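You operate a simulated robot arm through the tools that you are given. There is no shell and no other tool. Be economical: measure what you need, move in short steps, check, and stop when the job is done.

You are at the controls of a simulated two-armed robot. One attempt, no reset.

Task
Press the talk button two times. Open the drawer of the wood-topped cupboard, fetch the green battery and stand it inside, then shut the drawer. Shut the dark grey player drawer. Pick up the carton from the bench top beside the target board with one hand, pass it to the other hand and put it on the grey steel table. Shut the case drawer. Put the grey remote on the sloping top of the lectern away on the hatch ledge in the booth. Any order will do. Set down upright: green battery, carton.
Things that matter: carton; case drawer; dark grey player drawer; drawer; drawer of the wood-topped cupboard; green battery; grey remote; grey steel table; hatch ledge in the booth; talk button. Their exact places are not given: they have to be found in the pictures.

The check looks at the end state, three seconds after you hand in, the way a careful person would. Anything else that was tipped, shoved, dropped, spilled or broken makes it a failure.

Robot
Two 7-joint arms with two-finger parallel grippers on one trunk, on a base that drives. Base frame: it is fixed to the floor where the robot stands at the start and does not move with it; the origin is under the middle of the robot, x ahead of it, y to its left, z up. Units: m, rad, N and s.
The left shoulder is at the start at [0.038, 0.174, 1.33], the right one opposite. With the tool pointing down near the work surface each hand reaches from about 0.1 to 0.62 m from the robot's upright axis, wherever it stands, measured 20 degrees to its own side. Places, roughly: carton [-4.75, 2.25, 1]; case drawer [6.1, 5.7, 0.3]; dark grey player drawer [0.3, -1.1, 0.8]; drawer [-1.7, -1.7, 0.7]; drawer of the wood-topped cupboard [-1.7, -1.6, 0.7]; green battery [-0.75, 0.25, 1.25]; grey remote [6.75, 2.75, 1]; grey steel table [-4, 7, 0.8]; hatch ledge in the booth (13x82 cm) [-0.68, 2, 1.06]; talk button [0.5, 0.1, 0.8]. Payload 3.6 kg a hand.
The TCP of each hand is the grasp point between the finger pads, 0.03 m short of the fingertips. In the tool frame z runs along the fingers and y along their closing line. The gripper opens to 0.11 m. The fingers are 0.02 m wide and 0.01 m thick; the gripper's body (0.048 by 0.112 m) begins 0.055 m behind the TCP.
Orientation is told as [roll, pitch, yaw] about the base's x, y, z axes, in that order, counted from this pose: with the fingers straight down and closing along the base's y, the tool's x points along the base's -x, its y along +y and its z along -z.

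Tools
- The arms move only by the tool servo_tool. It takes "left_rows", "right_rows" or both (then of equal length, played together; a hand with none holds still); each is a list that holds one entry, the list of rows, each a list of 7 numbers: the shift along the tool's x, y, z in mm, then the turn, a rotation vector about the tool's x, y, z in rad, then the finger opening in mm, from 0 to 110. In form: [[[dx, dy, dz, ax, ay, az, gripper], ...]]. A call has 1 to 10 rows; each row is the pose to reach, as a shift and turn from the pose commanded when the call began, along the tool's axes at that moment. A row lasts 0.2 s, in which the tool goes at most 0.05 m and 0.15 rad; a call with a longer step from one row to the next is refused whole, and so is a gripper value outside its range. A pose out of reach is approached as far as the arm can. The call stops where the force on the tool passes 40 N (or 10 N more than at its start, if that is more) or the arm is blocked; 0.2 s more then pass. The fingers move at their own pace (about 0.153 m/s each) and stop on an object; they squeeze with about 23 N. The grip force told is the motor's: it shows also when the fingers shut on nothing. Time passes only in rows, and 0.2 s behind the last, so rows that repeat a pose let the fingers close. The reply holds the time, the measured pose of the TCP, the force on the tool along the base axes, the opening and the grip force, in the units named above and with some noise, with the torque about the TCP (base axes, N m) and any sound that the robot's microphone picked up.
- Cameras (640 x 400 px; columns grow to the right, rows downward): "scene" is now at [0.0586, 0.0813, 1.4965]; the picture's right is [0.95, -0.31, -0.00], its down [-0.20, -0.62, -0.76] and it looks along [0.23, 0.72, -0.65] (base axes); focal length 214 px, centre (320, 200). "left" rides on the left gripper at [0.072, -0.017, -0.103] in its tool frame; the picture's right is [0.23, 0.97, 0.00], its down [-0.76, 0.18, -0.62] and it looks along [-0.61, 0.14, 0.78] (tool axes); focal length 222 px, centre (320, 200). "right" rides on the right gripper at [0.073, 0.017, -0.103] in its tool frame; the picture's right is [-0.23, 0.97, 0.00], its down [-0.76, -0.18, -0.62] and it looks along [-0.61, -0.14, 0.78] (tool axes); focal length 222 px, centre (320, 200).
- snapshot(camera): a new picture of that camera. The clock stands still meanwhile.
- raise_lower(by): slides the trunk up (or, below 0, down) by that many m; the arms and the scene camera ride with it, the base frame stays. It gives what a move gives, with no picture.
- roll_base(legs): drives the robot by 1 to 6 legs, each [ahead, left, turn to the left] in m, m and rad, along the robot's own axes; the way and the turn of a leg run together, so that a leg with both is an arc; at most 1.5 m and 3.142 rad a leg. The arms and the cameras ride along, it lands a little off, and it stops where it bumps. It gives what a move gives.
- pan_tilt(pan, tilt): turns the head with the scene camera to pan (to the left, within 1.501 rad either way) and tilt (down, from -0.506 to 1.204), counted from straight ahead of the robot. It gives what a move gives.
- probe_pixels(camera, pixels): for up to 12 pixels [column, row] of the newest picture of that camera ("zoom" is the newest enlarged one), the place [x, y, z] in the base frame of the surface seen there, good to about 0.003 m. The clock stands still meanwhile.
- close_up(camera, box): a new picture of the part [left, top, right, bottom] of that camera's present view, enlarged. The clock stands still meanwhile.
- sign_off(): hands the job in; it is judged then, once.

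Go step by step. Measure first, check grasps and placings, and put right what went wrong. The budget is 124 turns and 128 pictures, counting those below and the enlarged ones. Unless the task says otherwise, let go and move clear before handing in.

The tools are called after "Call:" by a JSON object that holds its "fn" and its "kwargs". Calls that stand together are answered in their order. servo_tool: Moves the arms, as the interface text tells. Its arguments: {"type":"object","properties":{"left_rows":{"type":"array","items":{"type":"array","items":{"type":"array","items":{"type":"number"}}}},"right_rows":{"type":"array","items":{"type":"array","items":{"type":"array","items":{"type":"number"}}}}},"required":[]} The other tools are called the same way: raise_lower (by) slides the trunk up or down; roll_base (legs) drives the base; pan_tilt (pan, tilt) turns the head that bears the scene camera; snapshot (camera) takes a picture; probe_pixels (camera, pixels) gives the place of the surface under pixels of a picture; close_up (camera, box) takes an enlarged picture of a part of a camera's view; sign_off () hands the job in.

At the start:

```text
clock: 0.0
left_tool_pos: [0.3907, 0.4157, 1.3402]
left_orientation: [0.0, -0.001, 0.001]
left_ft_force: [0.2, -0.1, -0.3]
left_ft_torque: [-0.04, 0.02, -0.02]
left_width: 0.1099
left_finger_force: 0.1
right_tool_pos: [0.4109, 0.0338, 1.3432]
right_orientation: [-0.001, 0.001, 0.001]
right_ft_force: [-1.4, 0.7, -0.6]
right_ft_torque: [0.01, 0.03, 0.0]
right_width: 0.1102
right_finger_force: 0.2
trunk travel left (down, up): [-0.445, 0.318]
robot x, y, heading: [0.0038, -0.0004, 0.005]
head pan, tilt: [1.26, 0.707]
```

scene: 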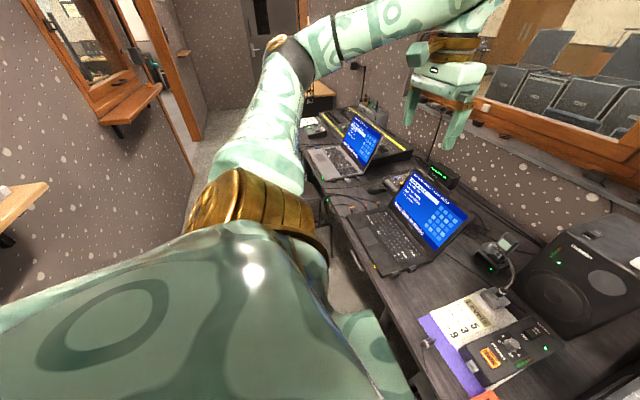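
right: 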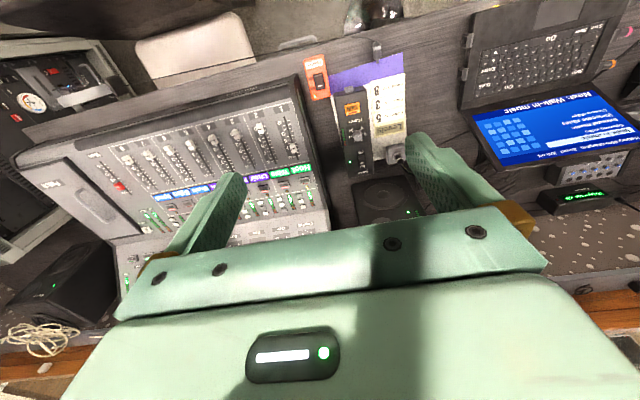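
left: 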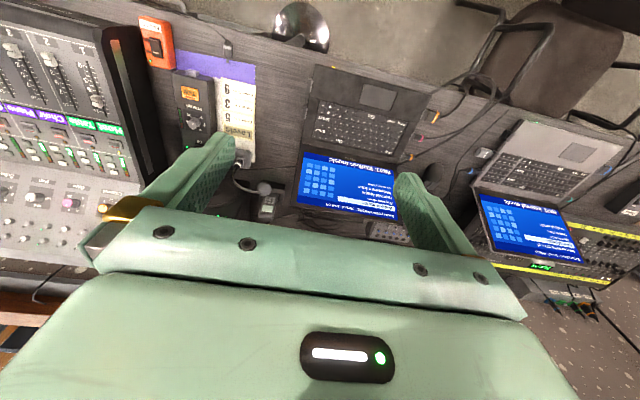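

The right view shows a small black box with an orange key near (352,107) and an orange-red switch near (316,78); I look closer to identify the talk button and probe both.

Call:
{"fn": "close_up", "kwargs": {"camera": "right", "box": [280, 40, 440, 200]}}

Call:
{"fn": "pan_tilt", "kwargs": {"pan": -1.2, "tilt": 0.6}}

Call:
{"fn": "snapshot", "kwargs": {"camera": "scene"}}

Call:
{"fn": "probe_pixels", "kwargs": {"camera": "zoom", "pixels": [[150, 150], [290, 260], [200, 100], [320, 330]]}}

```text
2.50 times, centred on (360, 120) of right
```

zoom: 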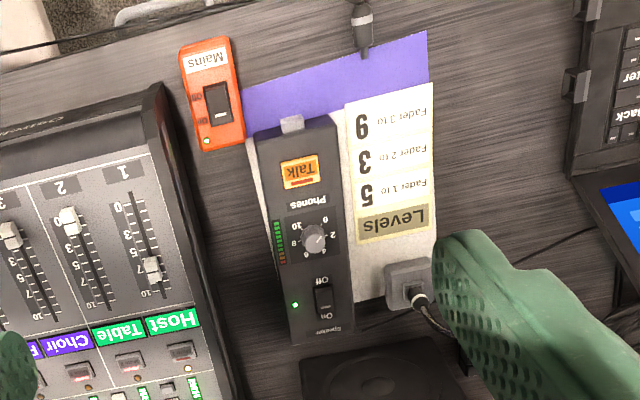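

```text
clock: 2.2
left_tool_pos: [0.3908, 0.4154, 1.3397]
left_orientation: [0.001, 0.0, 0.002]
left_ft_force: [0.1, 0.3, 0.6]
left_ft_torque: [0.0, 0.01, 0.0]
left_width: 0.11
left_finger_force: 0.1
right_tool_pos: [0.4095, 0.0347, 1.3448]
right_orientation: [0.0, 0.002, -0.001]
right_ft_force: [0.1, -0.5, 0.0]
right_ft_torque: [0.01, 0.0, 0.01]
right_width: 0.1096
right_finger_force: 0.0
trunk travel left (down, up): [-0.445, 0.318]
robot x, y, heading: [-0.0015, -0.0018, -0.004]
head pan, tilt: [-1.201, 0.6]
```

```text
123 pictures are left
```

scene: 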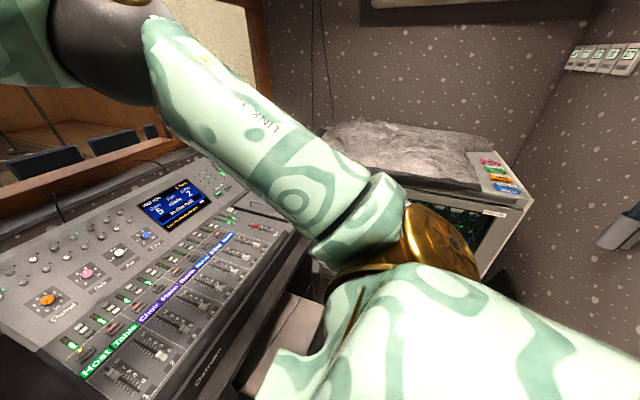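

```text
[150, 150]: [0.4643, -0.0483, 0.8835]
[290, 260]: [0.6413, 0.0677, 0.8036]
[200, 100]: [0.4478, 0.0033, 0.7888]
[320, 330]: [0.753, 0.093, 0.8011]
```

The Talk key is at zoom (300,172); I probe its edges and the player area on the right.

Call:
{"fn": "probe_pixels", "kwargs": {"camera": "zoom", "pixels": [[300, 172], [284, 172], [316, 172], [300, 160], [300, 186], [291, 125], [312, 238], [272, 172], [326, 165], [323, 300]]}}

Call:
{"fn": "pan_tilt", "kwargs": {"pan": -1.5, "tilt": 0.8}}

Call:
{"fn": "snapshot", "kwargs": {"camera": "scene"}}

```text
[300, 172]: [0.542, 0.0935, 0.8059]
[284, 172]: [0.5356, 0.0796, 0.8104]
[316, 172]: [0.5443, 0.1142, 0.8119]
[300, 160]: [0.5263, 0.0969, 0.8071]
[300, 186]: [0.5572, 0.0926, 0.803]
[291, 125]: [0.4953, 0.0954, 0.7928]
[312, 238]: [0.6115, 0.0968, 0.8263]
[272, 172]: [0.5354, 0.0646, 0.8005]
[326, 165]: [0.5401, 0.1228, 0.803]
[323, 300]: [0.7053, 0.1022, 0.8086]
```

```text
clock: 3.0
left_tool_pos: [0.3906, 0.4145, 1.339]
left_orientation: [0.0, 0.0, 0.002]
left_ft_force: [0.1, -0.4, -0.3]
left_ft_torque: [-0.03, -0.01, 0.0]
left_width: 0.1101
left_finger_force: 0.1
right_tool_pos: [0.411, 0.0329, 1.344]
right_orientation: [-0.001, 0.001, 0.0]
right_ft_force: [0.0, 0.3, 0.2]
right_ft_torque: [0.01, 0.01, -0.01]
right_width: 0.1101
right_finger_force: 0.1
trunk travel left (down, up): [-0.445, 0.318]
robot x, y, heading: [-0.0002, 0.0024, 0.002]
head pan, tilt: [-1.499, 0.799]
```

```text
122 pictures are left
```

scene: 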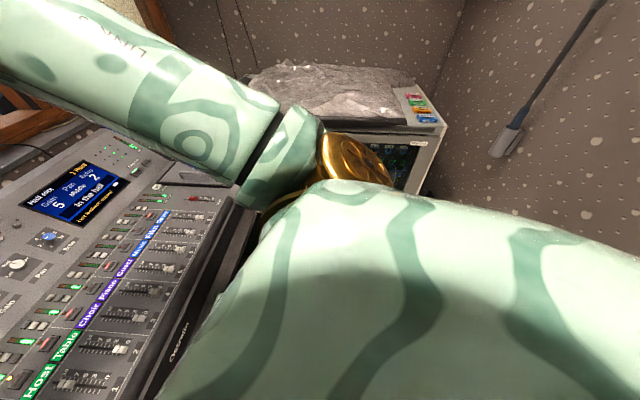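

The Talk key is centred at about (0.542, 0.096, 0.809). I move the right hand aside and bring the closed left fingers above it.

Call:
{"fn": "servo_tool", "kwargs": {"left_rows": [[[-15, -32, 25, 0, 0, 0, 0], [-30, -64, 50, 0, 0, 0, 0], [-45, -96, 75, 0, 0, 0, 0], [-60, -128, 100, 0, 0, 0, 0], [-75, -160, 125, 0, 0, 0, 0], [-90, -192, 150, 0, 0, 0, 0], [-105, -224, 175, 0, 0, 0, 0], [-120, -256, 200, 0, 0, 0, 0], [-136, -288, 225, 0, 0, 0, 0], [-151, -319, 250, 0, 0, 0, 0]]], "right_rows": [[[0, -25, 0, 0, 0, 0, 0], [0, -50, 0, 0, 0, 0, 0], [0, -75, 0, 0, 0, 0, 0], [0, -100, 0, 0, 0, 0, 0], [0, -125, 0, 0, 0, 0, 0], [0, -150, 0, 0, 0, 0, 0], [0, -175, 0, 0, 0, 0, 0], [0, -200, 0, 0, 0, 0, 0], [0, -200, 0, 0, 0, 0, 0], [0, -200, 0, 0, 0, 0, 0]]]}}

Call:
{"fn": "servo_tool", "kwargs": {"left_rows": [[[0, 0, 40, 0, 0, 0, 0], [0, 0, 80, 0, 0, 0, 0], [0, 0, 120, 0, 0, 0, 0], [0, 0, 160, 0, 0, 0, 0], [0, 0, 200, 0, 0, 0, 0], [0, 0, 220, 0, 0, 0, 0]]]}}

Call:
{"fn": "close_up", "kwargs": {"camera": "left", "box": [160, 60, 480, 260]}}

```text
clock: 5.2
left_tool_pos: [0.5424, 0.0938, 1.0903]
left_orientation: [0.002, -0.001, 0.003]
left_ft_force: [0.0, -0.2, 0.7]
left_ft_torque: [-0.03, 0.04, 0.0]
left_width: 0.0003
left_finger_force: 23.2
right_tool_pos: [0.4105, -0.1686, 1.3425]
right_orientation: [0.002, 0.002, 0.0]
right_ft_force: [-0.5, -0.7, -0.1]
right_ft_torque: [0.02, -0.01, 0.0]
right_width: 0.0
right_finger_force: 23.3
trunk travel left (down, up): [-0.445, 0.318]
robot x, y, heading: [-0.0011, -0.0015, 0.003]
head pan, tilt: [-1.499, 0.799]
```

```text
clock: 6.6
left_tool_pos: [0.541, 0.0968, 0.8686]
left_orientation: [0.001, 0.0, 0.003]
left_ft_force: [-0.1, -1.0, 0.9]
left_ft_torque: [0.02, 0.02, 0.03]
left_width: 0.0
left_finger_force: 22.4
right_tool_pos: [0.4105, -0.1681, 1.3436]
right_orientation: [0.0, 0.002, 0.0]
right_ft_force: [-0.8, 0.1, 1.5]
right_ft_torque: [0.01, 0.02, -0.02]
right_width: 0.0
right_finger_force: 22.8
trunk travel left (down, up): [-0.445, 0.318]
robot x, y, heading: [-0.0024, 0.0002, -0.0]
head pan, tilt: [-1.499, 0.799]
```

```text
2.00 times, centred on (320, 160) of left
```

zoom: 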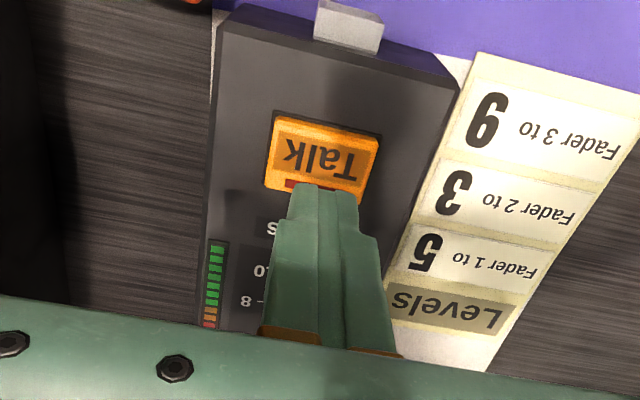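

The fingertips are aligned over the Talk key. I press down in small steps and watch for force or a sound.

Call:
{"fn": "servo_tool", "kwargs": {"left_rows": [[[0, 0, 15, 0, 0, 0, 0], [0, 0, 25, 0, 0, 0, 0], [0, 0, 28, 0, 0, 0, 0], [0, 0, 30, 0, 0, 0, 0], [0, 0, 32, 0, 0, 0, 0], [0, 0, 34, 0, 0, 0, 0], [0, 0, 36, 0, 0, 0, 0], [0, 0, 15, 0, 0, 0, 0]]]}}

```text
clock: 8.4
left_tool_pos: [0.5442, 0.0952, 0.8528]
left_orientation: [0.002, 0.001, 0.0]
left_ft_force: [0.1, -0.2, 0.6]
left_ft_torque: [-0.02, -0.02, 0.0]
left_width: 0.0
left_finger_force: 23.3
left hand out of reach, approached as far as the arm can: row 6, 7, 8
right_tool_pos: [0.4106, -0.1672, 1.3438]
right_orientation: [0.001, 0.004, -0.001]
right_ft_force: [-0.1, -0.2, 0.7]
right_ft_torque: [0.03, 0.01, -0.02]
right_width: 0.0
right_finger_force: 23.0
trunk travel left (down, up): [-0.445, 0.318]
robot x, y, heading: [0.0014, -0.0026, -0.004]
head pan, tilt: [-1.499, 0.799]
```

No sound and the last rows were out of reach, so I raise the hand, look at the key, and lower the trunk for a better reach.

Call:
{"fn": "servo_tool", "kwargs": {"left_rows": [[[0, 0, -40, 0, 0, 0, 0], [0, 0, -80, 0, 0, 0, 0], [0, 0, -120, 0, 0, 0, 0]]]}}

Call:
{"fn": "raise_lower", "kwargs": {"by": -0.1}}

Call:
{"fn": "close_up", "kwargs": {"camera": "left", "box": [160, 60, 480, 260]}}

Call:
{"fn": "probe_pixels", "kwargs": {"camera": "zoom", "pixels": [[320, 160], [300, 160], [340, 160], [320, 175], [320, 145]]}}

```text
clock: 9.2
left_tool_pos: [0.5888, 0.084, 0.9583]
left_orientation: [0.0, 0.003, 0.002]
left_ft_force: [0.3, 0.2, 0.4]
left_ft_torque: [0.01, 0.0, 0.01]
left_width: 0.0
left_finger_force: 23.2
left hand out of reach, approached as far as the arm can: row 1, 2, 3
right_tool_pos: [0.4107, -0.1661, 1.3438]
right_orientation: [0.0, 0.001, 0.0]
right_ft_force: [0.1, 0.2, -0.6]
right_ft_torque: [0.02, -0.04, -0.02]
right_width: 0.0
right_finger_force: 22.7
trunk travel left (down, up): [-0.445, 0.318]
robot x, y, heading: [0.0031, 0.0033, -0.003]
head pan, tilt: [-1.499, 0.799]
```

```text
clock: 10.4
left_tool_pos: [0.5866, 0.0824, 0.8326]
left_orientation: [0.004, 0.061, -0.002]
left_ft_force: [-4.6, 0.4, 4.4]
left_ft_torque: [-0.01, 0.04, 0.02]
left_width: 0.0
left_finger_force: 22.6
right_tool_pos: [0.4119, -0.166, 1.2458]
right_orientation: [0.0, 0.006, 0.0]
right_ft_force: [0.0, 0.6, -0.2]
right_ft_torque: [-0.03, 0.04, -0.02]
right_width: 0.0001
right_finger_force: 22.8
trunk travel left (down, up): [-0.348, 0.415]
robot x, y, heading: [0.0029, -0.0001, -0.0]
head pan, tilt: [-1.499, 0.799]
stopped: the force on the tool passed its limit at 109 N (the readings are from after the stop); the commanded pose is now the measured one
```

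```text
2.00 times, centred on (320, 160) of left
```

zoom: 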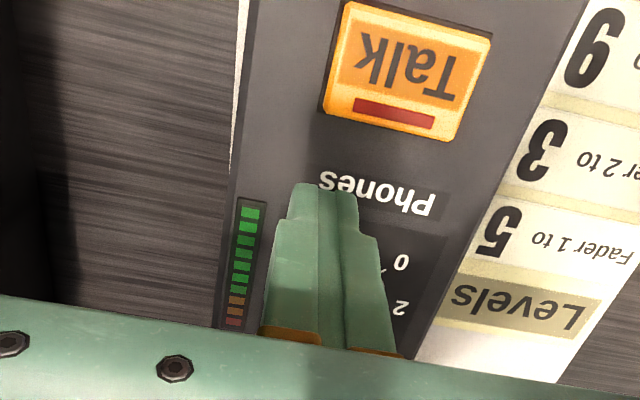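

```text
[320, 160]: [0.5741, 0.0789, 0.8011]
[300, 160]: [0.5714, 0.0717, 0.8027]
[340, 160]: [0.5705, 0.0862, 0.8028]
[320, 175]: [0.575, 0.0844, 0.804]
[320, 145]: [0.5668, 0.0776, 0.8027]
```

The hand drifted ahead while out of reach and touched the box face at (0.587,0.082); I lift it and check that nothing moved.

Call:
{"fn": "servo_tool", "kwargs": {"left_rows": [[[0, 0, -30, 0, 0, 0, 0], [0, 0, -60, 0, 0, 0, 0], [20, 0, -90, 0, 0, 0, 0], [46, 13, -110, 0, 0, 0, 0]]]}}

Call:
{"fn": "close_up", "kwargs": {"camera": "left", "box": [120, 60, 520, 310]}}

Call:
{"fn": "probe_pixels", "kwargs": {"camera": "zoom", "pixels": [[320, 130], [320, 120], [320, 140]]}}

```text
clock: 11.4
left_tool_pos: [0.613, 0.0752, 0.9342]
left_orientation: [0.001, 0.065, -0.002]
left_ft_force: [0.5, 0.2, 0.0]
left_ft_torque: [-0.02, -0.01, 0.0]
left_width: 0.0
left_finger_force: 22.9
left hand out of reach, approached as far as the arm can: row 1, 2, 3, 4
right_tool_pos: [0.4115, -0.1668, 1.2462]
right_orientation: [-0.001, 0.003, 0.001]
right_ft_force: [-0.7, 0.3, 0.3]
right_ft_torque: [0.01, 0.03, 0.0]
right_width: 0.0
right_finger_force: 23.0
trunk travel left (down, up): [-0.348, 0.415]
robot x, y, heading: [-0.0018, -0.0035, -0.001]
head pan, tilt: [-1.499, 0.799]
```

```text
1.60 times, centred on (320, 185) of left
```

zoom: 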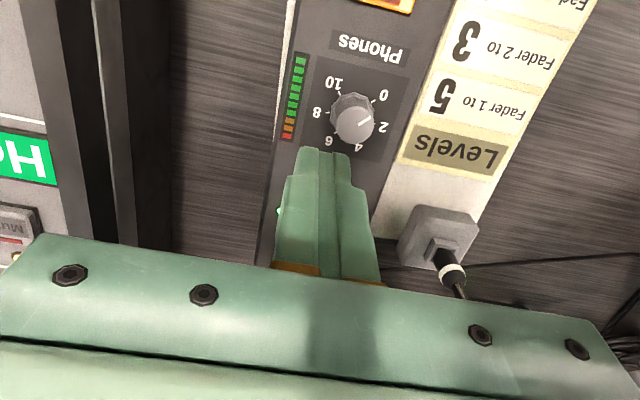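

```text
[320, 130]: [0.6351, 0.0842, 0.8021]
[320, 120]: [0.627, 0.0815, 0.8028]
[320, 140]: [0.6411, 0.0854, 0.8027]
```

The arm is stuck near a joint limit; I move it back and to its own side to free it.

Call:
{"fn": "servo_tool", "kwargs": {"left_rows": [[[0, 30, -30, 0, 0, 0, 0], [0, 60, -60, 0, 0, 0, 0], [30, 90, -85, 0, 0, 0, 0], [60, 120, -110, 0, 0, 0, 0], [90, 150, -130, 0, 0, 0, 0], [120, 180, -150, 0, 0, 0, 0], [150, 210, -170, 0, 0, 0, 0], [150, 210, -170, 0, 0, 0, 0]]]}}

Call:
{"fn": "snapshot", "kwargs": {"camera": "left"}}

```text
clock: 13.2
left_tool_pos: [0.6376, 0.3018, 1.1334]
left_orientation: [0.001, 0.063, -0.003]
left_ft_force: [-0.5, 0.1, 0.4]
left_ft_torque: [-0.01, 0.01, -0.01]
left_width: 0.0
left_finger_force: 22.6
left hand out of reach, approached as far as the arm can: row 1, 2, 3, 4, 5, 6, 7, 8
right_tool_pos: [0.4128, -0.1671, 1.2448]
right_orientation: [0.0, 0.007, 0.0]
right_ft_force: [0.3, 0.9, -0.3]
right_ft_torque: [0.02, 0.0, -0.02]
right_width: 0.0
right_finger_force: 22.9
trunk travel left (down, up): [-0.348, 0.415]
robot x, y, heading: [0.0023, 0.0014, 0.001]
head pan, tilt: [-1.499, 0.799]
```

```text
118 pictures are left
```

left: 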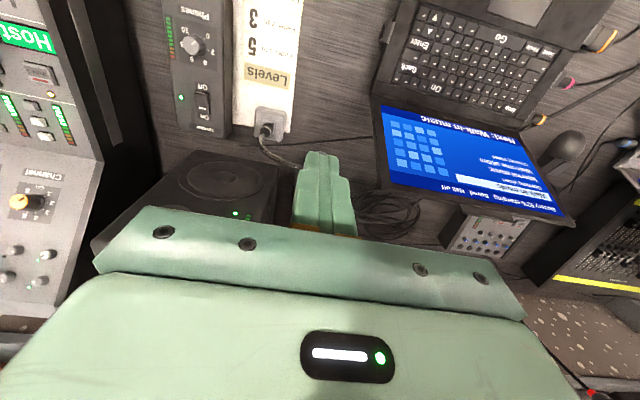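

The arm looks near-straight and lagging; I try a plain pull-back in tool x.

Call:
{"fn": "servo_tool", "kwargs": {"left_rows": [[[40, 0, 0, 0, 0, 0, 0], [80, 0, 0, 0, 0, 0, 0], [120, 0, 0, 0, 0, 0, 0], [160, 0, 0, 0, 0, 0, 0], [200, 0, 0, 0, 0, 0, 0], [240, 0, 0, 0, 0, 0, 0], [240, 0, 0, 0, 0, 0, 0]]]}}

Call:
{"fn": "pan_tilt", "kwargs": {"pan": 0.6, "tilt": 0.5}}

Call:
{"fn": "snapshot", "kwargs": {"camera": "scene"}}

```text
clock: 14.8
left_tool_pos: [0.6224, 0.3304, 1.1924]
left_orientation: [0.001, 0.062, -0.002]
left_ft_force: [0.6, -1.0, -0.3]
left_ft_torque: [0.03, -0.01, 0.0]
left_width: 0.0
left_finger_force: 23.6
left hand out of reach, approached as far as the arm can: row 1, 2, 3, 4, 5, 6, 7
right_tool_pos: [0.4123, -0.1668, 1.2456]
right_orientation: [0.001, 0.005, 0.0]
right_ft_force: [0.1, -0.6, -1.1]
right_ft_torque: [-0.02, -0.03, -0.01]
right_width: 0.0001
right_finger_force: 22.8
trunk travel left (down, up): [-0.348, 0.415]
robot x, y, heading: [0.003, -0.0011, -0.001]
head pan, tilt: [-1.499, 0.799]
```

```text
clock: 16.8
left_tool_pos: [0.6213, 0.33, 1.1939]
left_orientation: [0.001, 0.062, -0.002]
left_ft_force: [-0.5, 0.7, 0.7]
left_ft_torque: [-0.02, 0.0, -0.01]
left_width: 0.0
left_finger_force: 23.7
right_tool_pos: [0.4111, -0.1663, 1.2454]
right_orientation: [0.001, 0.004, -0.001]
right_ft_force: [-1.1, 1.2, 0.7]
right_ft_torque: [0.01, -0.01, 0.02]
right_width: 0.0
right_finger_force: 23.2
trunk travel left (down, up): [-0.348, 0.415]
robot x, y, heading: [0.0033, 0.0014, 0.001]
head pan, tilt: [0.6, 0.499]
```

```text
117 pictures are left
```

scene: 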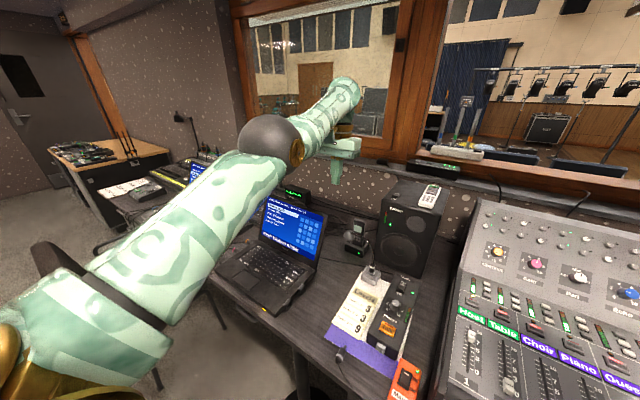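

X refuses to shrink, so the elbow seems locked straight. I hold the pull with a yaw turn to bend it out.

Call:
{"fn": "servo_tool", "kwargs": {"left_rows": [[[0, 20, 0, 0, 0, 0.12, 0], [0, 40, 0, 0, 0, 0.24, 0], [0, 60, 0, 0, 0, 0.36, 0], [0, 80, 0, 0, 0, 0.48, 0], [0, 80, 0, 0, 0, 0.6, 0], [0, 80, 0, 0, 0, 0.72, 0], [0, 80, 0, 0, 0, 0.72, 0], [0, 80, 0, 0, 0, 0.72, 0], [0, 80, 0, 0, 0, 0.72, 0], [0, 80, 0, 0, 0, 0.72, 0]]]}}

```text
clock: 19.0
left_tool_pos: [0.5916, 0.4628, 1.2061]
left_orientation: [-0.003, 0.044, -0.674]
left_ft_force: [0.8, -0.7, -0.8]
left_ft_torque: [0.01, 0.01, -0.01]
left_width: 0.0
left_finger_force: 23.1
left hand out of reach, approached as far as the arm can: row 2, 3, 4, 5, 6, 7, 8, 9, 10
right_tool_pos: [0.4117, -0.1652, 1.246]
right_orientation: [0.001, 0.004, 0.0]
right_ft_force: [0.9, -0.1, -0.2]
right_ft_torque: [0.0, 0.01, 0.02]
right_width: 0.0002
right_finger_force: 23.2
trunk travel left (down, up): [-0.348, 0.415]
robot x, y, heading: [-0.0038, 0.0023, -0.0]
head pan, tilt: [0.6, 0.499]
```

Row 1 was reachable, so small steps with orientation change work. I now retract radially toward the shoulder.

Call:
{"fn": "servo_tool", "kwargs": {"left_rows": [[[6, -13, 0, 0, 0, 0, 0], [12, -27, 0, 0, 0, 0, 0], [18, -40, 0, 0, 0, 0, 0], [24, -54, 0, 0, 0, 0, 0], [30, -67, 0, 0, 0, 0, 0], [36, -81, 0, 0, 0, 0, 0], [42, -94, 0, 0, 0, 0, 0], [48, -108, 0, 0, 0, 0, 0], [54, -121, 0, 0, 0, 0, 0], [60, -135, 0, 0, 0, 0, 0]]]}}

```text
clock: 21.2
left_tool_pos: [0.5826, 0.4491, 1.2408]
left_orientation: [-0.007, 0.043, -0.672]
left_ft_force: [0.0, -0.8, 0.2]
left_ft_torque: [-0.02, 0.0, -0.03]
left_width: 0.0
left_finger_force: 22.8
left hand out of reach, approached as far as the arm can: row 1, 2, 3, 4, 5, 6, 7, 8, 9, 10
right_tool_pos: [0.4125, -0.1659, 1.2452]
right_orientation: [0.0, 0.005, 0.0]
right_ft_force: [-0.7, 0.5, -0.3]
right_ft_torque: [0.0, 0.0, 0.02]
right_width: 0.0003
right_finger_force: 22.4
trunk travel left (down, up): [-0.348, 0.415]
robot x, y, heading: [-0.0016, -0.0023, -0.003]
head pan, tilt: [0.6, 0.499]
```

I measure the arm links in the scene view to see whether the elbow is really straight.

Call:
{"fn": "snapshot", "kwargs": {"camera": "scene"}}

Call:
{"fn": "pan_tilt", "kwargs": {"pan": 1.0, "tilt": 0.3}}

Call:
{"fn": "snapshot", "kwargs": {"camera": "scene"}}

```text
116 pictures are left
```

scene: 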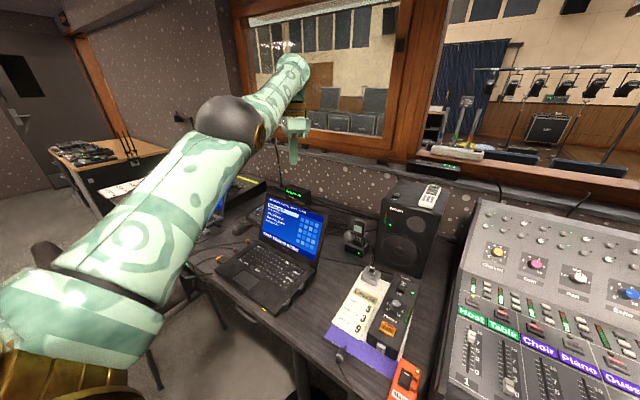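

```text
clock: 22.1
left_tool_pos: [0.5826, 0.4492, 1.2413]
left_orientation: [-0.006, 0.043, -0.672]
left_ft_force: [-0.2, 1.0, 0.6]
left_ft_torque: [-0.01, 0.02, 0.01]
left_width: 0.0
left_finger_force: 22.7
right_tool_pos: [0.4122, -0.1662, 1.2446]
right_orientation: [-0.001, 0.005, -0.001]
right_ft_force: [0.1, 0.5, 0.0]
right_ft_torque: [-0.04, -0.01, -0.01]
right_width: 0.0
right_finger_force: 22.3
trunk travel left (down, up): [-0.348, 0.415]
robot x, y, heading: [0.0, 0.0018, -0.001]
head pan, tilt: [1.0, 0.3]
```

```text
115 pictures are left
```

scene: 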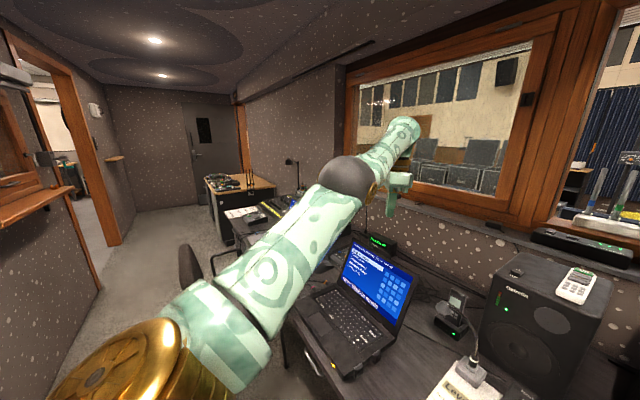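

The links look collinear, i.e. elbow straight; the last pull shortened it a few mm. I pull harder, straight toward the shoulder including downward.

Call:
{"fn": "servo_tool", "kwargs": {"left_rows": [[[18, -40, 12, 0, 0, 0, 0], [36, -80, 24, 0, 0, 0, 0], [54, -120, 36, 0, 0, 0, 0], [72, -160, 48, 0, 0, 0, 0], [80, -180, 54, 0, 0, 0, 0], [80, -180, 54, 0, 0, 0, 0], [80, -180, 54, 0, 0, 0, 0], [80, -180, 54, 0, 0, 0, 0], [80, -180, 54, 0, 0, 0, 0], [80, -180, 54, 0, 0, 0, 0]]]}}

```text
clock: 24.3
left_tool_pos: [0.5838, 0.4328, 1.2508]
left_orientation: [-0.004, 0.043, -0.671]
left_ft_force: [-0.2, -0.2, 0.1]
left_ft_torque: [-0.02, -0.01, 0.03]
left_width: 0.0
left_finger_force: 22.8
left hand out of reach, approached as far as the arm can: row 1, 2, 3, 4, 5, 6, 7, 8, 9, 10
right_tool_pos: [0.4116, -0.1668, 1.245]
right_orientation: [0.0, 0.004, 0.0]
right_ft_force: [0.0, -0.4, 0.5]
right_ft_torque: [-0.04, -0.02, -0.01]
right_width: 0.0001
right_finger_force: 22.9
trunk travel left (down, up): [-0.348, 0.415]
robot x, y, heading: [0.0044, 0.0017, 0.005]
head pan, tilt: [1.0, 0.3]
```

Progress is tiny. I try pushing outward past the peak, then pulling back in quickly, to get the elbow off its stop.

Call:
{"fn": "servo_tool", "kwargs": {"left_rows": [[[-18, 40, -10, 0, 0, 0, 0], [-36, 80, -20, 0, 0, 0, 0], [-36, 80, -20, 0, 0, 0, 0], [-20, 45, -10, 0, 0, 0, 0], [0, 0, 0, 0, 0, 0, 0], [18, -40, 12, 0, 0, 0, 0], [36, -80, 24, 0, 0, 0, 0], [54, -120, 36, 0, 0, 0, 0], [72, -160, 48, 0, 0, 0, 0], [72, -160, 48, 0, 0, 0, 0]]]}}

```text
refused: row 5 steps farther than a row can; nothing moved
```

Call:
{"fn": "servo_tool", "kwargs": {"left_rows": [[[-18, 40, -10, 0, 0, 0, 0], [-36, 80, -20, 0, 0, 0, 0], [-36, 80, -20, 0, 0, 0, 0], [-18, 40, -10, 0, 0, 0, 0], [0, 0, 0, 0, 0, 0, 0], [18, -40, 12, 0, 0, 0, 0], [36, -80, 24, 0, 0, 0, 0], [54, -120, 36, 0, 0, 0, 0], [72, -160, 48, 0, 0, 0, 0], [72, -160, 48, 0, 0, 0, 0]]]}}

```text
clock: 26.5
left_tool_pos: [0.5868, 0.4148, 1.2609]
left_orientation: [-0.003, 0.045, -0.672]
left_ft_force: [0.0, -0.3, -0.3]
left_ft_torque: [0.02, 0.03, 0.02]
left_width: 0.0
left_finger_force: 23.3
left hand out of reach, approached as far as the arm can: row 1, 2, 3, 4, 6, 7, 8, 9, 10
right_tool_pos: [0.4127, -0.1672, 1.2458]
right_orientation: [0.001, 0.005, 0.001]
right_ft_force: [0.1, -0.5, -0.4]
right_ft_torque: [-0.02, 0.01, -0.01]
right_width: 0.0001
right_finger_force: 22.8
trunk travel left (down, up): [-0.348, 0.415]
robot x, y, heading: [-0.0017, 0.0002, -0.002]
head pan, tilt: [1.0, 0.3]
```

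Radius stays locked. Since the elbow sits on the outside, moving the hand sideways toward −y should flex it; I try that.

Call:
{"fn": "servo_tool", "kwargs": {"left_rows": [[[-11, -12, 0, 0, 0, 0, 0], [-22, -24, 0, 0, 0, 0, 0], [-34, -36, 0, 0, 0, 0, 0], [-45, -48, 0, 0, 0, 0, 0], [-56, -60, 0, 0, 0, 0, 0], [-67, -72, 0, 0, 0, 0, 0], [-78, -85, 0, 0, 0, 0, 0], [-90, -97, 0, 0, 0, 0, 0], [-101, -109, 0, 0, 0, 0, 0], [-112, -121, 0, 0, 0, 0, 0]]]}}

```text
clock: 28.7
left_tool_pos: [0.6106, 0.2549, 1.2635]
left_orientation: [-0.008, 0.043, -0.674]
left_ft_force: [0.1, 0.0, 0.4]
left_ft_torque: [0.02, 0.01, 0.0]
left_width: 0.0004
left_finger_force: 22.8
left hand out of reach, approached as far as the arm can: row 1, 2, 3, 4, 5, 6, 7, 8, 9, 10
right_tool_pos: [0.4119, -0.1669, 1.2446]
right_orientation: [0.001, 0.004, 0.0]
right_ft_force: [0.7, 0.0, -0.7]
right_ft_torque: [-0.01, 0.0, 0.02]
right_width: 0.0
right_finger_force: 22.9
trunk travel left (down, up): [-0.348, 0.415]
robot x, y, heading: [0.0026, -0.0013, -0.001]
head pan, tilt: [1.0, 0.3]
```

Radius fell by ~2 cm this time, so this direction helps. I continue toward −y while pulling back.

Call:
{"fn": "servo_tool", "kwargs": {"left_rows": [[[0, -20, 0, 0, 0, 0, 0], [0, -40, 0, 0, 0, 0, 0], [0, -60, 0, 0, 0, 0, 0], [0, -80, 0, 0, 0, 0, 0], [0, -100, 0, 0, 0, 0, 0], [0, -120, 0, 0, 0, 0, 0], [0, -140, 0, 0, 0, 0, 0], [0, -160, 0, 0, 0, 0, 0], [0, -180, 0, 0, 0, 0, 0], [0, -200, 0, 0, 0, 0, 0]]]}}

```text
clock: 30.9
left_tool_pos: [0.5723, 0.0769, 1.2918]
left_orientation: [-0.004, 0.043, -0.671]
left_ft_force: [-0.3, -0.2, -0.2]
left_ft_torque: [0.01, -0.04, 0.0]
left_width: 0.0
left_finger_force: 22.5
left hand out of reach, approached as far as the arm can: row 1, 2, 3, 4, 5, 6, 7, 8, 9, 10
right_tool_pos: [0.4108, -0.1676, 1.245]
right_orientation: [-0.002, 0.005, 0.0]
right_ft_force: [-0.6, -0.2, -0.8]
right_ft_torque: [0.04, -0.03, 0.01]
right_width: 0.0
right_finger_force: 23.6
trunk travel left (down, up): [-0.348, 0.415]
robot x, y, heading: [-0.0011, -0.001, 0.003]
head pan, tilt: [1.0, 0.3]
```

The numbers fit an elbow past its stretch peak, resting on its limit. I push outward to reach the peak, then sweep −y (flexing direction) and inward.

Call:
{"fn": "servo_tool", "kwargs": {"left_rows": [[[1.7, 47, 0, 0, 0, 0, 0], [3.4, 94, 0, 0, 0, 0, 0], [7, 137, 0, 0, 0, 0, 0], [36, 174, 0, 0, 0, 0, 0], [36, 174, 0, 0, 0, 0, 0], [16.7, 133, 0, 0, 0, 0, 0], [4.4, 86, 0, 0, 0, 0, 0], [2.7, 39, 0, 0, 0, 0, 0], [11.7, -9, 0, 0, 0, 0, 0], [46, -37, 0, 0, 0, 0, 0]]]}}

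```text
clock: 33.1
left_tool_pos: [0.5506, 0.0949, 1.2748]
left_orientation: [-0.007, 0.036, -0.668]
left_ft_force: [0.0, 0.2, -0.6]
left_ft_torque: [-0.07, 0.0, -0.01]
left_width: 0.0
left_finger_force: 22.8
left hand out of reach, approached as far as the arm can: row 1, 2, 3, 4, 5, 6, 7, 8, 10
right_tool_pos: [0.4106, -0.1617, 1.2445]
right_orientation: [-0.002, 0.007, 0.0]
right_ft_force: [-0.6, 0.7, 0.0]
right_ft_torque: [-0.06, 0.03, 0.02]
right_width: 0.0
right_finger_force: 23.4
trunk travel left (down, up): [-0.348, 0.415]
robot x, y, heading: [0.001, -0.0031, 0.0]
head pan, tilt: [1.0, 0.3]
```

Row 9 was reached and x came in to 0.55; I keep pulling back gently.

Call:
{"fn": "servo_tool", "kwargs": {"left_rows": [[[11, -2, 0, 0, 0, 0, 0], [22, -4, 0, 0, 0, 0, 0], [33, -6, 0, 0, 0, 0, 0], [44, -9, 0, 0, 0, 0, 0], [55, -11, 0, 0, 0, 0, 0], [66, -13, 0, 0, 0, 0, 0], [77, -15, 0, 0, 0, 0, 0], [88, -17, 0, 0, 0, 0, 0], [98, -20, 0, 0, 0, 0, 0], [109, -23, 0, 0, 0, 0, 0]]]}}

```text
clock: 35.3
left_tool_pos: [0.5169, 0.1263, 1.2626]
left_orientation: [-0.003, 0.04, -0.672]
left_ft_force: [0.1, -0.3, -0.1]
left_ft_torque: [0.02, 0.02, 0.02]
left_width: 0.0004
left_finger_force: 22.9
left hand out of reach, approached as far as the arm can: row 1, 2, 3, 4, 5, 6, 7, 8, 9, 10
right_tool_pos: [0.4119, -0.1666, 1.2462]
right_orientation: [0.001, 0.004, 0.0]
right_ft_force: [0.2, 0.3, -0.6]
right_ft_torque: [0.03, 0.01, -0.01]
right_width: 0.0
right_finger_force: 23.1
trunk travel left (down, up): [-0.348, 0.415]
robot x, y, heading: [-0.0004, -0.0008, -0.007]
head pan, tilt: [1.0, 0.3]
```

The elbow has flexed (retracting works now). I bring the hand to a comfortable place with yaw zero.

Call:
{"fn": "servo_tool", "kwargs": {"left_rows": [[[20, 6, 0, 0, 0, -0.1, 0], [40, 12, 0, 0, 0, -0.2, 0], [60, 18, 0, 0, 0, -0.3, 0], [80, 25, 0, 0, 0, -0.4, 0], [100, 31, 0, 0, 0, -0.5, 0], [120, 38, 0, 0, 0, -0.6, 0], [140, 44, 0, 0, 0, -0.67, 0], [160, 50, 0, 0, 0, -0.67, 0], [180, 57, 0, 0, 0, -0.67, 0], [199, 63, 0, 0, 0, -0.67, 0]]]}}

```text
clock: 37.5
left_tool_pos: [0.4096, 0.3031, 1.2481]
left_orientation: [0.023, 0.027, 0.004]
left_ft_force: [0.2, 0.2, 0.4]
left_ft_torque: [-0.03, 0.04, 0.01]
left_width: 0.0001
left_finger_force: 23.5
left hand out of reach, approached as far as the arm can: row 1, 2, 3, 4, 5, 6, 7, 8, 9, 10
right_tool_pos: [0.4121, -0.1651, 1.2449]
right_orientation: [0.0, 0.005, 0.0]
right_ft_force: [0.4, -0.7, 0.0]
right_ft_torque: [-0.01, 0.03, 0.01]
right_width: 0.0001
right_finger_force: 23.2
trunk travel left (down, up): [-0.348, 0.415]
robot x, y, heading: [-0.0013, 0.0, -0.002]
head pan, tilt: [1.0, 0.3]
```

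The arm is healthy again. I lower the trunk another 0.1 m for better reach, then go above the Talk key.

Call:
{"fn": "raise_lower", "kwargs": {"by": -0.1}}

Call:
{"fn": "servo_tool", "kwargs": {"left_rows": [[[-13, -21, 0, -0.023, -0.027, 0, 0], [-26, -42, 0, -0.023, -0.027, 0, 0], [-39, -63, 20, -0.023, -0.027, 0, 0], [-52, -84, 40, -0.023, -0.027, 0, 0], [-65, -105, 60, -0.023, -0.027, 0, 0], [-78, -126, 80, -0.023, -0.027, 0, 0], [-91, -147, 100, -0.023, -0.027, 0, 0], [-104, -168, 120, -0.023, -0.027, 0, 0], [-117, -189, 150, -0.023, -0.027, 0, 0], [-130, -207, 180, -0.023, -0.027, 0, 0]]]}}

```text
clock: 38.8
left_tool_pos: [0.4371, 0.3044, 1.1204]
left_orientation: [0.024, 0.1, 0.002]
left_ft_force: [-0.7, -0.8, -0.7]
left_ft_torque: [0.0, -0.03, 0.0]
left_width: 0.0
left_finger_force: 23.8
right_tool_pos: [0.4099, -0.1648, 1.1448]
right_orientation: [0.0, 0.002, 0.002]
right_ft_force: [-0.3, 0.3, 1.2]
right_ft_torque: [0.01, -0.04, -0.03]
right_width: 0.0
right_finger_force: 23.4
trunk travel left (down, up): [-0.248, 0.515]
robot x, y, heading: [0.0046, -0.0002, -0.001]
head pan, tilt: [1.0, 0.3]
```

```text
clock: 41.0
left_tool_pos: [0.5477, 0.1001, 0.9225]
left_orientation: [0.047, 0.074, 0.001]
left_ft_force: [-0.9, -0.4, -0.5]
left_ft_torque: [0.03, 0.01, -0.01]
left_width: 0.0
left_finger_force: 22.8
right_tool_pos: [0.4123, -0.1662, 1.1442]
right_orientation: [0.0, 0.006, 0.001]
right_ft_force: [0.0, -0.5, 0.4]
right_ft_torque: [-0.03, 0.01, -0.02]
right_width: 0.0001
right_finger_force: 22.8
trunk travel left (down, up): [-0.248, 0.515]
robot x, y, heading: [0.0031, 0.0041, 0.001]
head pan, tilt: [1.0, 0.3]
```

All reachable again, hovering at (0.548,0.100). I level the tool and descend to just above the key.

Call:
{"fn": "servo_tool", "kwargs": {"left_rows": [[[4, -3, 20, 0.047, -0.074, 0, 0], [6, -4, 40, 0.047, -0.074, 0, 0], [6, -4, 60, 0.047, -0.074, 0, 0], [6, -4, 60, 0.047, -0.074, 0, 0]]]}}

Call:
{"fn": "close_up", "kwargs": {"camera": "left", "box": [160, 60, 480, 260]}}

Call:
{"fn": "probe_pixels", "kwargs": {"camera": "zoom", "pixels": [[320, 130], [300, 150], [340, 165]]}}

```text
clock: 42.0
left_tool_pos: [0.5367, 0.0975, 0.8636]
left_orientation: [0.001, 0.001, 0.0]
left_ft_force: [0.4, 0.4, -0.2]
left_ft_torque: [0.01, 0.02, 0.0]
left_width: 0.0
left_finger_force: 23.2
right_tool_pos: [0.4126, -0.1663, 1.1452]
right_orientation: [0.0, 0.004, 0.0]
right_ft_force: [0.5, -0.4, -0.4]
right_ft_torque: [-0.01, -0.01, 0.01]
right_width: 0.0
right_finger_force: 23.2
trunk travel left (down, up): [-0.248, 0.515]
robot x, y, heading: [-0.0012, 0.0004, -0.002]
head pan, tilt: [1.0, 0.3]
```

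```text
2.00 times, centred on (320, 160) of left
```

zoom: 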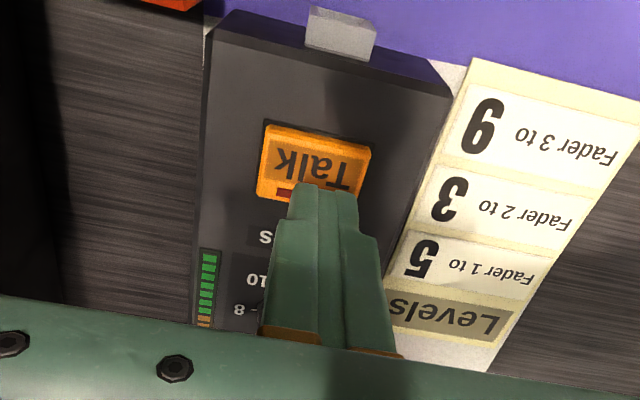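

```text
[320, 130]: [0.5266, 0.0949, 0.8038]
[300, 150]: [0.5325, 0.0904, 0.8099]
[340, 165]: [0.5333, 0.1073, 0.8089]
```

The key top is at z≈0.809 and the tip at 0.834. I press slowly, then lift.

Call:
{"fn": "servo_tool", "kwargs": {"left_rows": [[[-4, -1, 12, 0, 0, 0, 0], [-4, -1, 20, 0, 0, 0, 0], [-4, -1, 24, 0, 0, 0, 0], [-4, -1, 27, 0, 0, 0, 0], [-4, -1, 29, 0, 0, 0, 0], [-4, -1, 31, 0, 0, 0, 0]]]}}

```text
clock: 43.4
left_tool_pos: [0.5414, 0.0978, 0.8338]
left_orientation: [-0.004, -0.003, 0.0]
left_ft_force: [0.2, -1.7, 14.3]
left_ft_torque: [-0.02, -0.01, -0.09]
left_width: 0.0
left_finger_force: 23.9
right_tool_pos: [0.4118, -0.1659, 1.1469]
right_orientation: [0.001, 0.005, -0.001]
right_ft_force: [-0.5, 0.1, 0.1]
right_ft_torque: [-0.03, 0.02, -0.01]
right_width: 0.0
right_finger_force: 23.6
trunk travel left (down, up): [-0.248, 0.515]
robot x, y, heading: [0.0014, 0.0006, 0.002]
head pan, tilt: [1.0, 0.3]
heard: click
```

A click at 14 N: first press done. I lift and press again.

Call:
{"fn": "servo_tool", "kwargs": {"left_rows": [[[0, 0, -15, 0, 0, 0, 0], [0, 0, -20, 0, 0, 0, 0], [0, 0, -20, 0, 0, 0, 0], [0, 0, -10, 0, 0, 0, 0], [0, 0, -4, 0, 0, 0, 0], [0, 0, 0, 0, 0, 0, 0], [0, 0, 0, 0, 0, 0, 0]]]}}

Call:
{"fn": "servo_tool", "kwargs": {"left_rows": [[[0, 0, -30, 0, 0, 0, 0], [10, 0, -70, 0, 0, 0, 0], [30, 30, -100, 0, 0, 0, 0], [50, 60, -130, 0, 0, 0, 0], [75, 90, -160, 0, 0, 0, 0], [100, 120, -190, 0, 0, 0, 0], [125, 150, -200, 0, 0, 0, 0], [150, 180, -220, 0, 0, 0, 0], [170, 200, -230, 0, 0, 0, 0]]]}}

```text
clock: 45.0
left_tool_pos: [0.5427, 0.0978, 0.8335]
left_orientation: [0.001, -0.004, -0.001]
left_ft_force: [1.3, 1.5, 15.1]
left_ft_torque: [0.04, -0.03, -0.05]
left_width: 0.0
left_finger_force: 22.8
right_tool_pos: [0.411, -0.1661, 1.1459]
right_orientation: [-0.001, 0.007, 0.0]
right_ft_force: [-0.3, 0.0, 0.4]
right_ft_torque: [0.05, -0.01, -0.03]
right_width: 0.0
right_finger_force: 23.5
trunk travel left (down, up): [-0.248, 0.515]
robot x, y, heading: [0.0024, -0.0014, 0.002]
head pan, tilt: [1.0, 0.3]
heard: click
```

```text
clock: 47.0
left_tool_pos: [0.371, 0.2989, 1.0614]
left_orientation: [0.0, 0.0, -0.001]
left_ft_force: [-0.3, 0.3, -0.7]
left_ft_torque: [0.02, 0.01, 0.02]
left_width: 0.0001
left_finger_force: 23.4
right_tool_pos: [0.4118, -0.1654, 1.1447]
right_orientation: [-0.001, 0.006, -0.001]
right_ft_force: [0.4, -0.1, -0.5]
right_ft_torque: [-0.05, 0.06, -0.01]
right_width: 0.0001
right_finger_force: 23.0
trunk travel left (down, up): [-0.248, 0.515]
robot x, y, heading: [0.0017, 0.0038, -0.005]
head pan, tilt: [1.0, 0.3]
```

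Two clicks heard, the Talk key is done. I tuck both hands in and look around right and left.

Call:
{"fn": "servo_tool", "kwargs": {"left_rows": [[[30, 0, -20, 0, 0, 0, 0], [60, 0, -40, 0, 0, 0, 0], [90, 0, -60, 0, 0, 0, 0], [110, 0, -80, 0, 0, 0, 0]]], "right_rows": [[[30, -10, 0, 0, 0, 0, 0], [60, -20, 0, 0, 0, 0, 0], [90, -30, 0, 0, 0, 0, 0], [130, -40, 0, 0, 0, 0, 0]]]}}

Call:
{"fn": "pan_tilt", "kwargs": {"pan": -1.5, "tilt": 0.5}}

Call:
{"fn": "snapshot", "kwargs": {"camera": "scene"}}

Call:
{"fn": "pan_tilt", "kwargs": {"pan": 1.5, "tilt": 0.4}}

Call:
{"fn": "snapshot", "kwargs": {"camera": "scene"}}

```text
clock: 48.0
left_tool_pos: [0.3036, 0.2837, 1.0929]
left_orientation: [0.0, -0.001, -0.002]
left_ft_force: [0.3, -0.2, 0.8]
left_ft_torque: [-0.01, -0.05, 0.03]
left_width: 0.0
left_finger_force: 22.4
left hand out of reach, approached as far as the arm can: row 2, 3, 4
right_tool_pos: [0.279, -0.2078, 1.1455]
right_orientation: [-0.002, 0.005, 0.001]
right_ft_force: [-0.2, 0.8, 0.2]
right_ft_torque: [-0.02, 0.0, 0.01]
right_width: 0.0
right_finger_force: 22.9
trunk travel left (down, up): [-0.248, 0.515]
robot x, y, heading: [-0.001, -0.0003, 0.001]
head pan, tilt: [1.0, 0.3]
```

```text
clock: 50.3
left_tool_pos: [0.3021, 0.284, 1.0933]
left_orientation: [0.0, 0.001, -0.001]
left_ft_force: [-0.4, -0.8, -0.2]
left_ft_torque: [0.04, 0.0, -0.04]
left_width: 0.0
left_finger_force: 23.1
right_tool_pos: [0.2797, -0.2066, 1.1438]
right_orientation: [0.001, 0.007, 0.001]
right_ft_force: [-0.4, 0.0, 0.3]
right_ft_torque: [0.01, 0.0, 0.01]
right_width: 0.0
right_finger_force: 23.1
trunk travel left (down, up): [-0.248, 0.515]
robot x, y, heading: [-0.0016, -0.0003, 0.002]
head pan, tilt: [-1.499, 0.499]
```

```text
113 pictures are left
```

scene: 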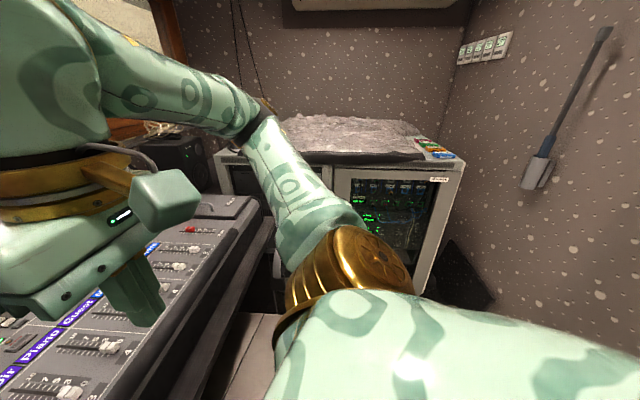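

```text
clock: 52.9
left_tool_pos: [0.3036, 0.2847, 1.0923]
left_orientation: [0.0, 0.001, -0.002]
left_ft_force: [0.0, 0.1, 0.0]
left_ft_torque: [0.02, -0.01, 0.02]
left_width: 0.0001
left_finger_force: 22.6
right_tool_pos: [0.281, -0.2057, 1.1446]
right_orientation: [0.0, 0.006, -0.001]
right_ft_force: [0.3, -0.4, 0.4]
right_ft_torque: [0.0, -0.03, 0.0]
right_width: 0.0
right_finger_force: 22.4
trunk travel left (down, up): [-0.248, 0.515]
robot x, y, heading: [-0.0028, 0.0022, 0.005]
head pan, tilt: [1.499, 0.4]
```

```text
112 pictures are left
```

scene: 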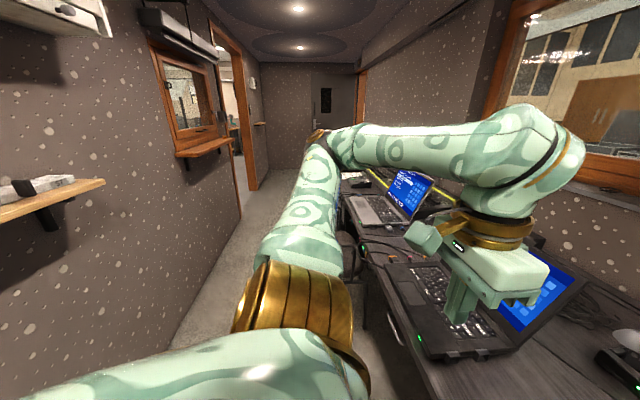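

The player rack stands to the right (y≈−1.1). I back off a little, turn right to face it and look.

Call:
{"fn": "roll_base", "kwargs": {"legs": [[-0.1, 0, 0], [0, 0, -1.57]]}}

Call:
{"fn": "pan_tilt", "kwargs": {"pan": 0.3, "tilt": 0.6}}

Call:
{"fn": "snapshot", "kwargs": {"camera": "scene"}}

Call:
{"fn": "pan_tilt", "kwargs": {"pan": -0.9, "tilt": 0.6}}

Call:
{"fn": "snapshot", "kwargs": {"camera": "scene"}}

```text
clock: 57.9
left_tool_pos: [0.1744, -0.3118, 1.0929]
left_orientation: [-0.001, -0.001, -1.598]
left_ft_force: [0.6, 0.1, 0.2]
left_ft_torque: [-0.01, 0.0, 0.0]
left_width: 0.0
left_finger_force: 23.0
right_tool_pos: [-0.3155, -0.275, 1.1442]
right_orientation: [0.0, 0.005, -1.598]
right_ft_force: [-1.2, 0.7, -0.2]
right_ft_torque: [0.0, 0.01, 0.01]
right_width: 0.0
right_finger_force: 22.4
trunk travel left (down, up): [-0.248, 0.515]
robot x, y, heading: [-0.1046, -0.0044, -1.599]
head pan, tilt: [1.499, 0.4]
```

```text
clock: 59.3
left_tool_pos: [0.1752, -0.3109, 1.092]
left_orientation: [0.001, -0.001, -1.6]
left_ft_force: [0.1, -1.2, -0.1]
left_ft_torque: [0.03, 0.02, -0.01]
left_width: 0.0001
left_finger_force: 22.7
right_tool_pos: [-0.3155, -0.2742, 1.146]
right_orientation: [0.0, 0.005, -1.596]
right_ft_force: [0.1, 0.4, 0.5]
right_ft_torque: [0.01, 0.0, 0.01]
right_width: 0.0
right_finger_force: 22.8
trunk travel left (down, up): [-0.248, 0.515]
robot x, y, heading: [-0.1042, -0.0016, -1.597]
head pan, tilt: [0.3, 0.6]
```

```text
111 pictures are left
```

scene: 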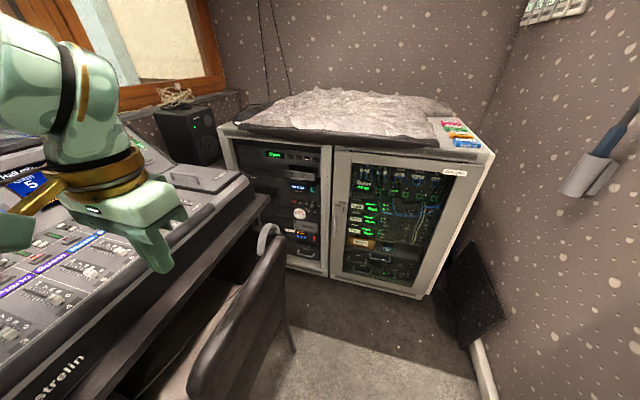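

```text
clock: 60.7
left_tool_pos: [0.1752, -0.3105, 1.0938]
left_orientation: [-0.001, -0.001, -1.6]
left_ft_force: [0.5, 0.1, -0.3]
left_ft_torque: [0.01, 0.0, -0.01]
left_width: 0.0
left_finger_force: 23.0
right_tool_pos: [-0.3163, -0.2745, 1.1449]
right_orientation: [0.0, 0.006, -1.597]
right_ft_force: [0.3, 0.7, 0.2]
right_ft_torque: [-0.01, 0.03, 0.01]
right_width: 0.0
right_finger_force: 22.7
trunk travel left (down, up): [-0.248, 0.515]
robot x, y, heading: [-0.1031, -0.0025, -1.598]
head pan, tilt: [-0.901, 0.6]
```

```text
110 pictures are left
```

scene: 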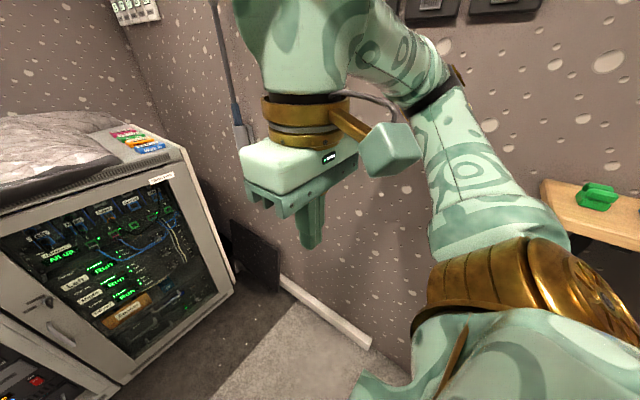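

I turn the head to the rack and enlarge its left half to find the player drawer.

Call:
{"fn": "pan_tilt", "kwargs": {"pan": 0.3, "tilt": 0.6}}

Call:
{"fn": "close_up", "kwargs": {"camera": "scene", "box": [220, 120, 350, 290]}}

Call:
{"fn": "probe_pixels", "kwargs": {"camera": "scene", "pixels": [[250, 160], [300, 190], [300, 225], [330, 200], [400, 200], [270, 250], [385, 290], [250, 300], [226, 130]]}}

```text
clock: 62.1
left_tool_pos: [0.1748, -0.3111, 1.0925]
left_orientation: [0.0, -0.001, -1.599]
left_ft_force: [-0.1, -0.1, -0.9]
left_ft_torque: [0.02, -0.01, 0.01]
left_width: 0.0
left_finger_force: 23.1
right_tool_pos: [-0.3152, -0.2748, 1.1443]
right_orientation: [0.001, 0.005, -1.595]
right_ft_force: [1.1, 0.2, 0.4]
right_ft_torque: [0.0, -0.01, -0.02]
right_width: 0.0
right_finger_force: 22.8
trunk travel left (down, up): [-0.248, 0.515]
robot x, y, heading: [-0.1041, -0.0022, -1.596]
head pan, tilt: [0.3, 0.6]
```

```text
2.35 times, centred on (285, 205) of scene
```

zoom: 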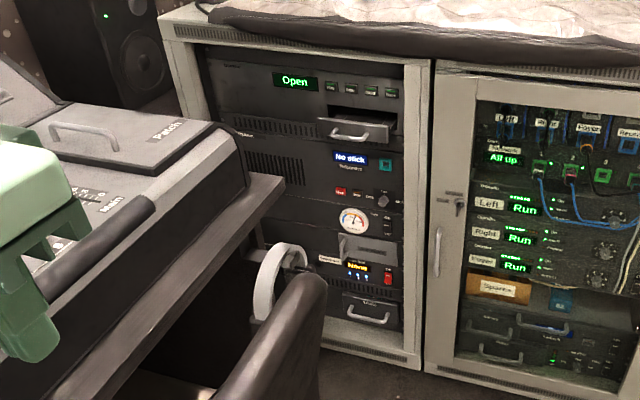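

```text
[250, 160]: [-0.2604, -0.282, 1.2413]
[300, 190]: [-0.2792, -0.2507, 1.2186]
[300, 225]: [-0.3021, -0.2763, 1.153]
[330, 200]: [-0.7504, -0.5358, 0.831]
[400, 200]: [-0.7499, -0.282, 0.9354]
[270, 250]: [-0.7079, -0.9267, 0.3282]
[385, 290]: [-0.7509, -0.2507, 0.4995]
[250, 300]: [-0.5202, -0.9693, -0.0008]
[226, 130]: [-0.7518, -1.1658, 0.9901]
```

The top unit displays "Open" and its tray with handle at zoom (350,132) sticks out: the player drawer. I probe it.

Call:
{"fn": "probe_pixels", "kwargs": {"camera": "zoom", "pixels": [[350, 137], [325, 128], [385, 130], [350, 122], [357, 114], [300, 105], [415, 130], [300, 140], [370, 250], [340, 305], [310, 300], [448, 120]]}}

```text
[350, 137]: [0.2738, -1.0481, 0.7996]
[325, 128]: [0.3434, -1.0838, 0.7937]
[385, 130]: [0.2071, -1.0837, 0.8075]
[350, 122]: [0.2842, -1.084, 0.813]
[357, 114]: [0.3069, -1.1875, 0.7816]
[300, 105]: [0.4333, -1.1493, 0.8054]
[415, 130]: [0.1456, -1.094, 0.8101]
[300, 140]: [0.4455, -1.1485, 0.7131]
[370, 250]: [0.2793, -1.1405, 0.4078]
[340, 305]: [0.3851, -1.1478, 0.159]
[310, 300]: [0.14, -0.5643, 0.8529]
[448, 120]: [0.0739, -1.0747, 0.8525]
```

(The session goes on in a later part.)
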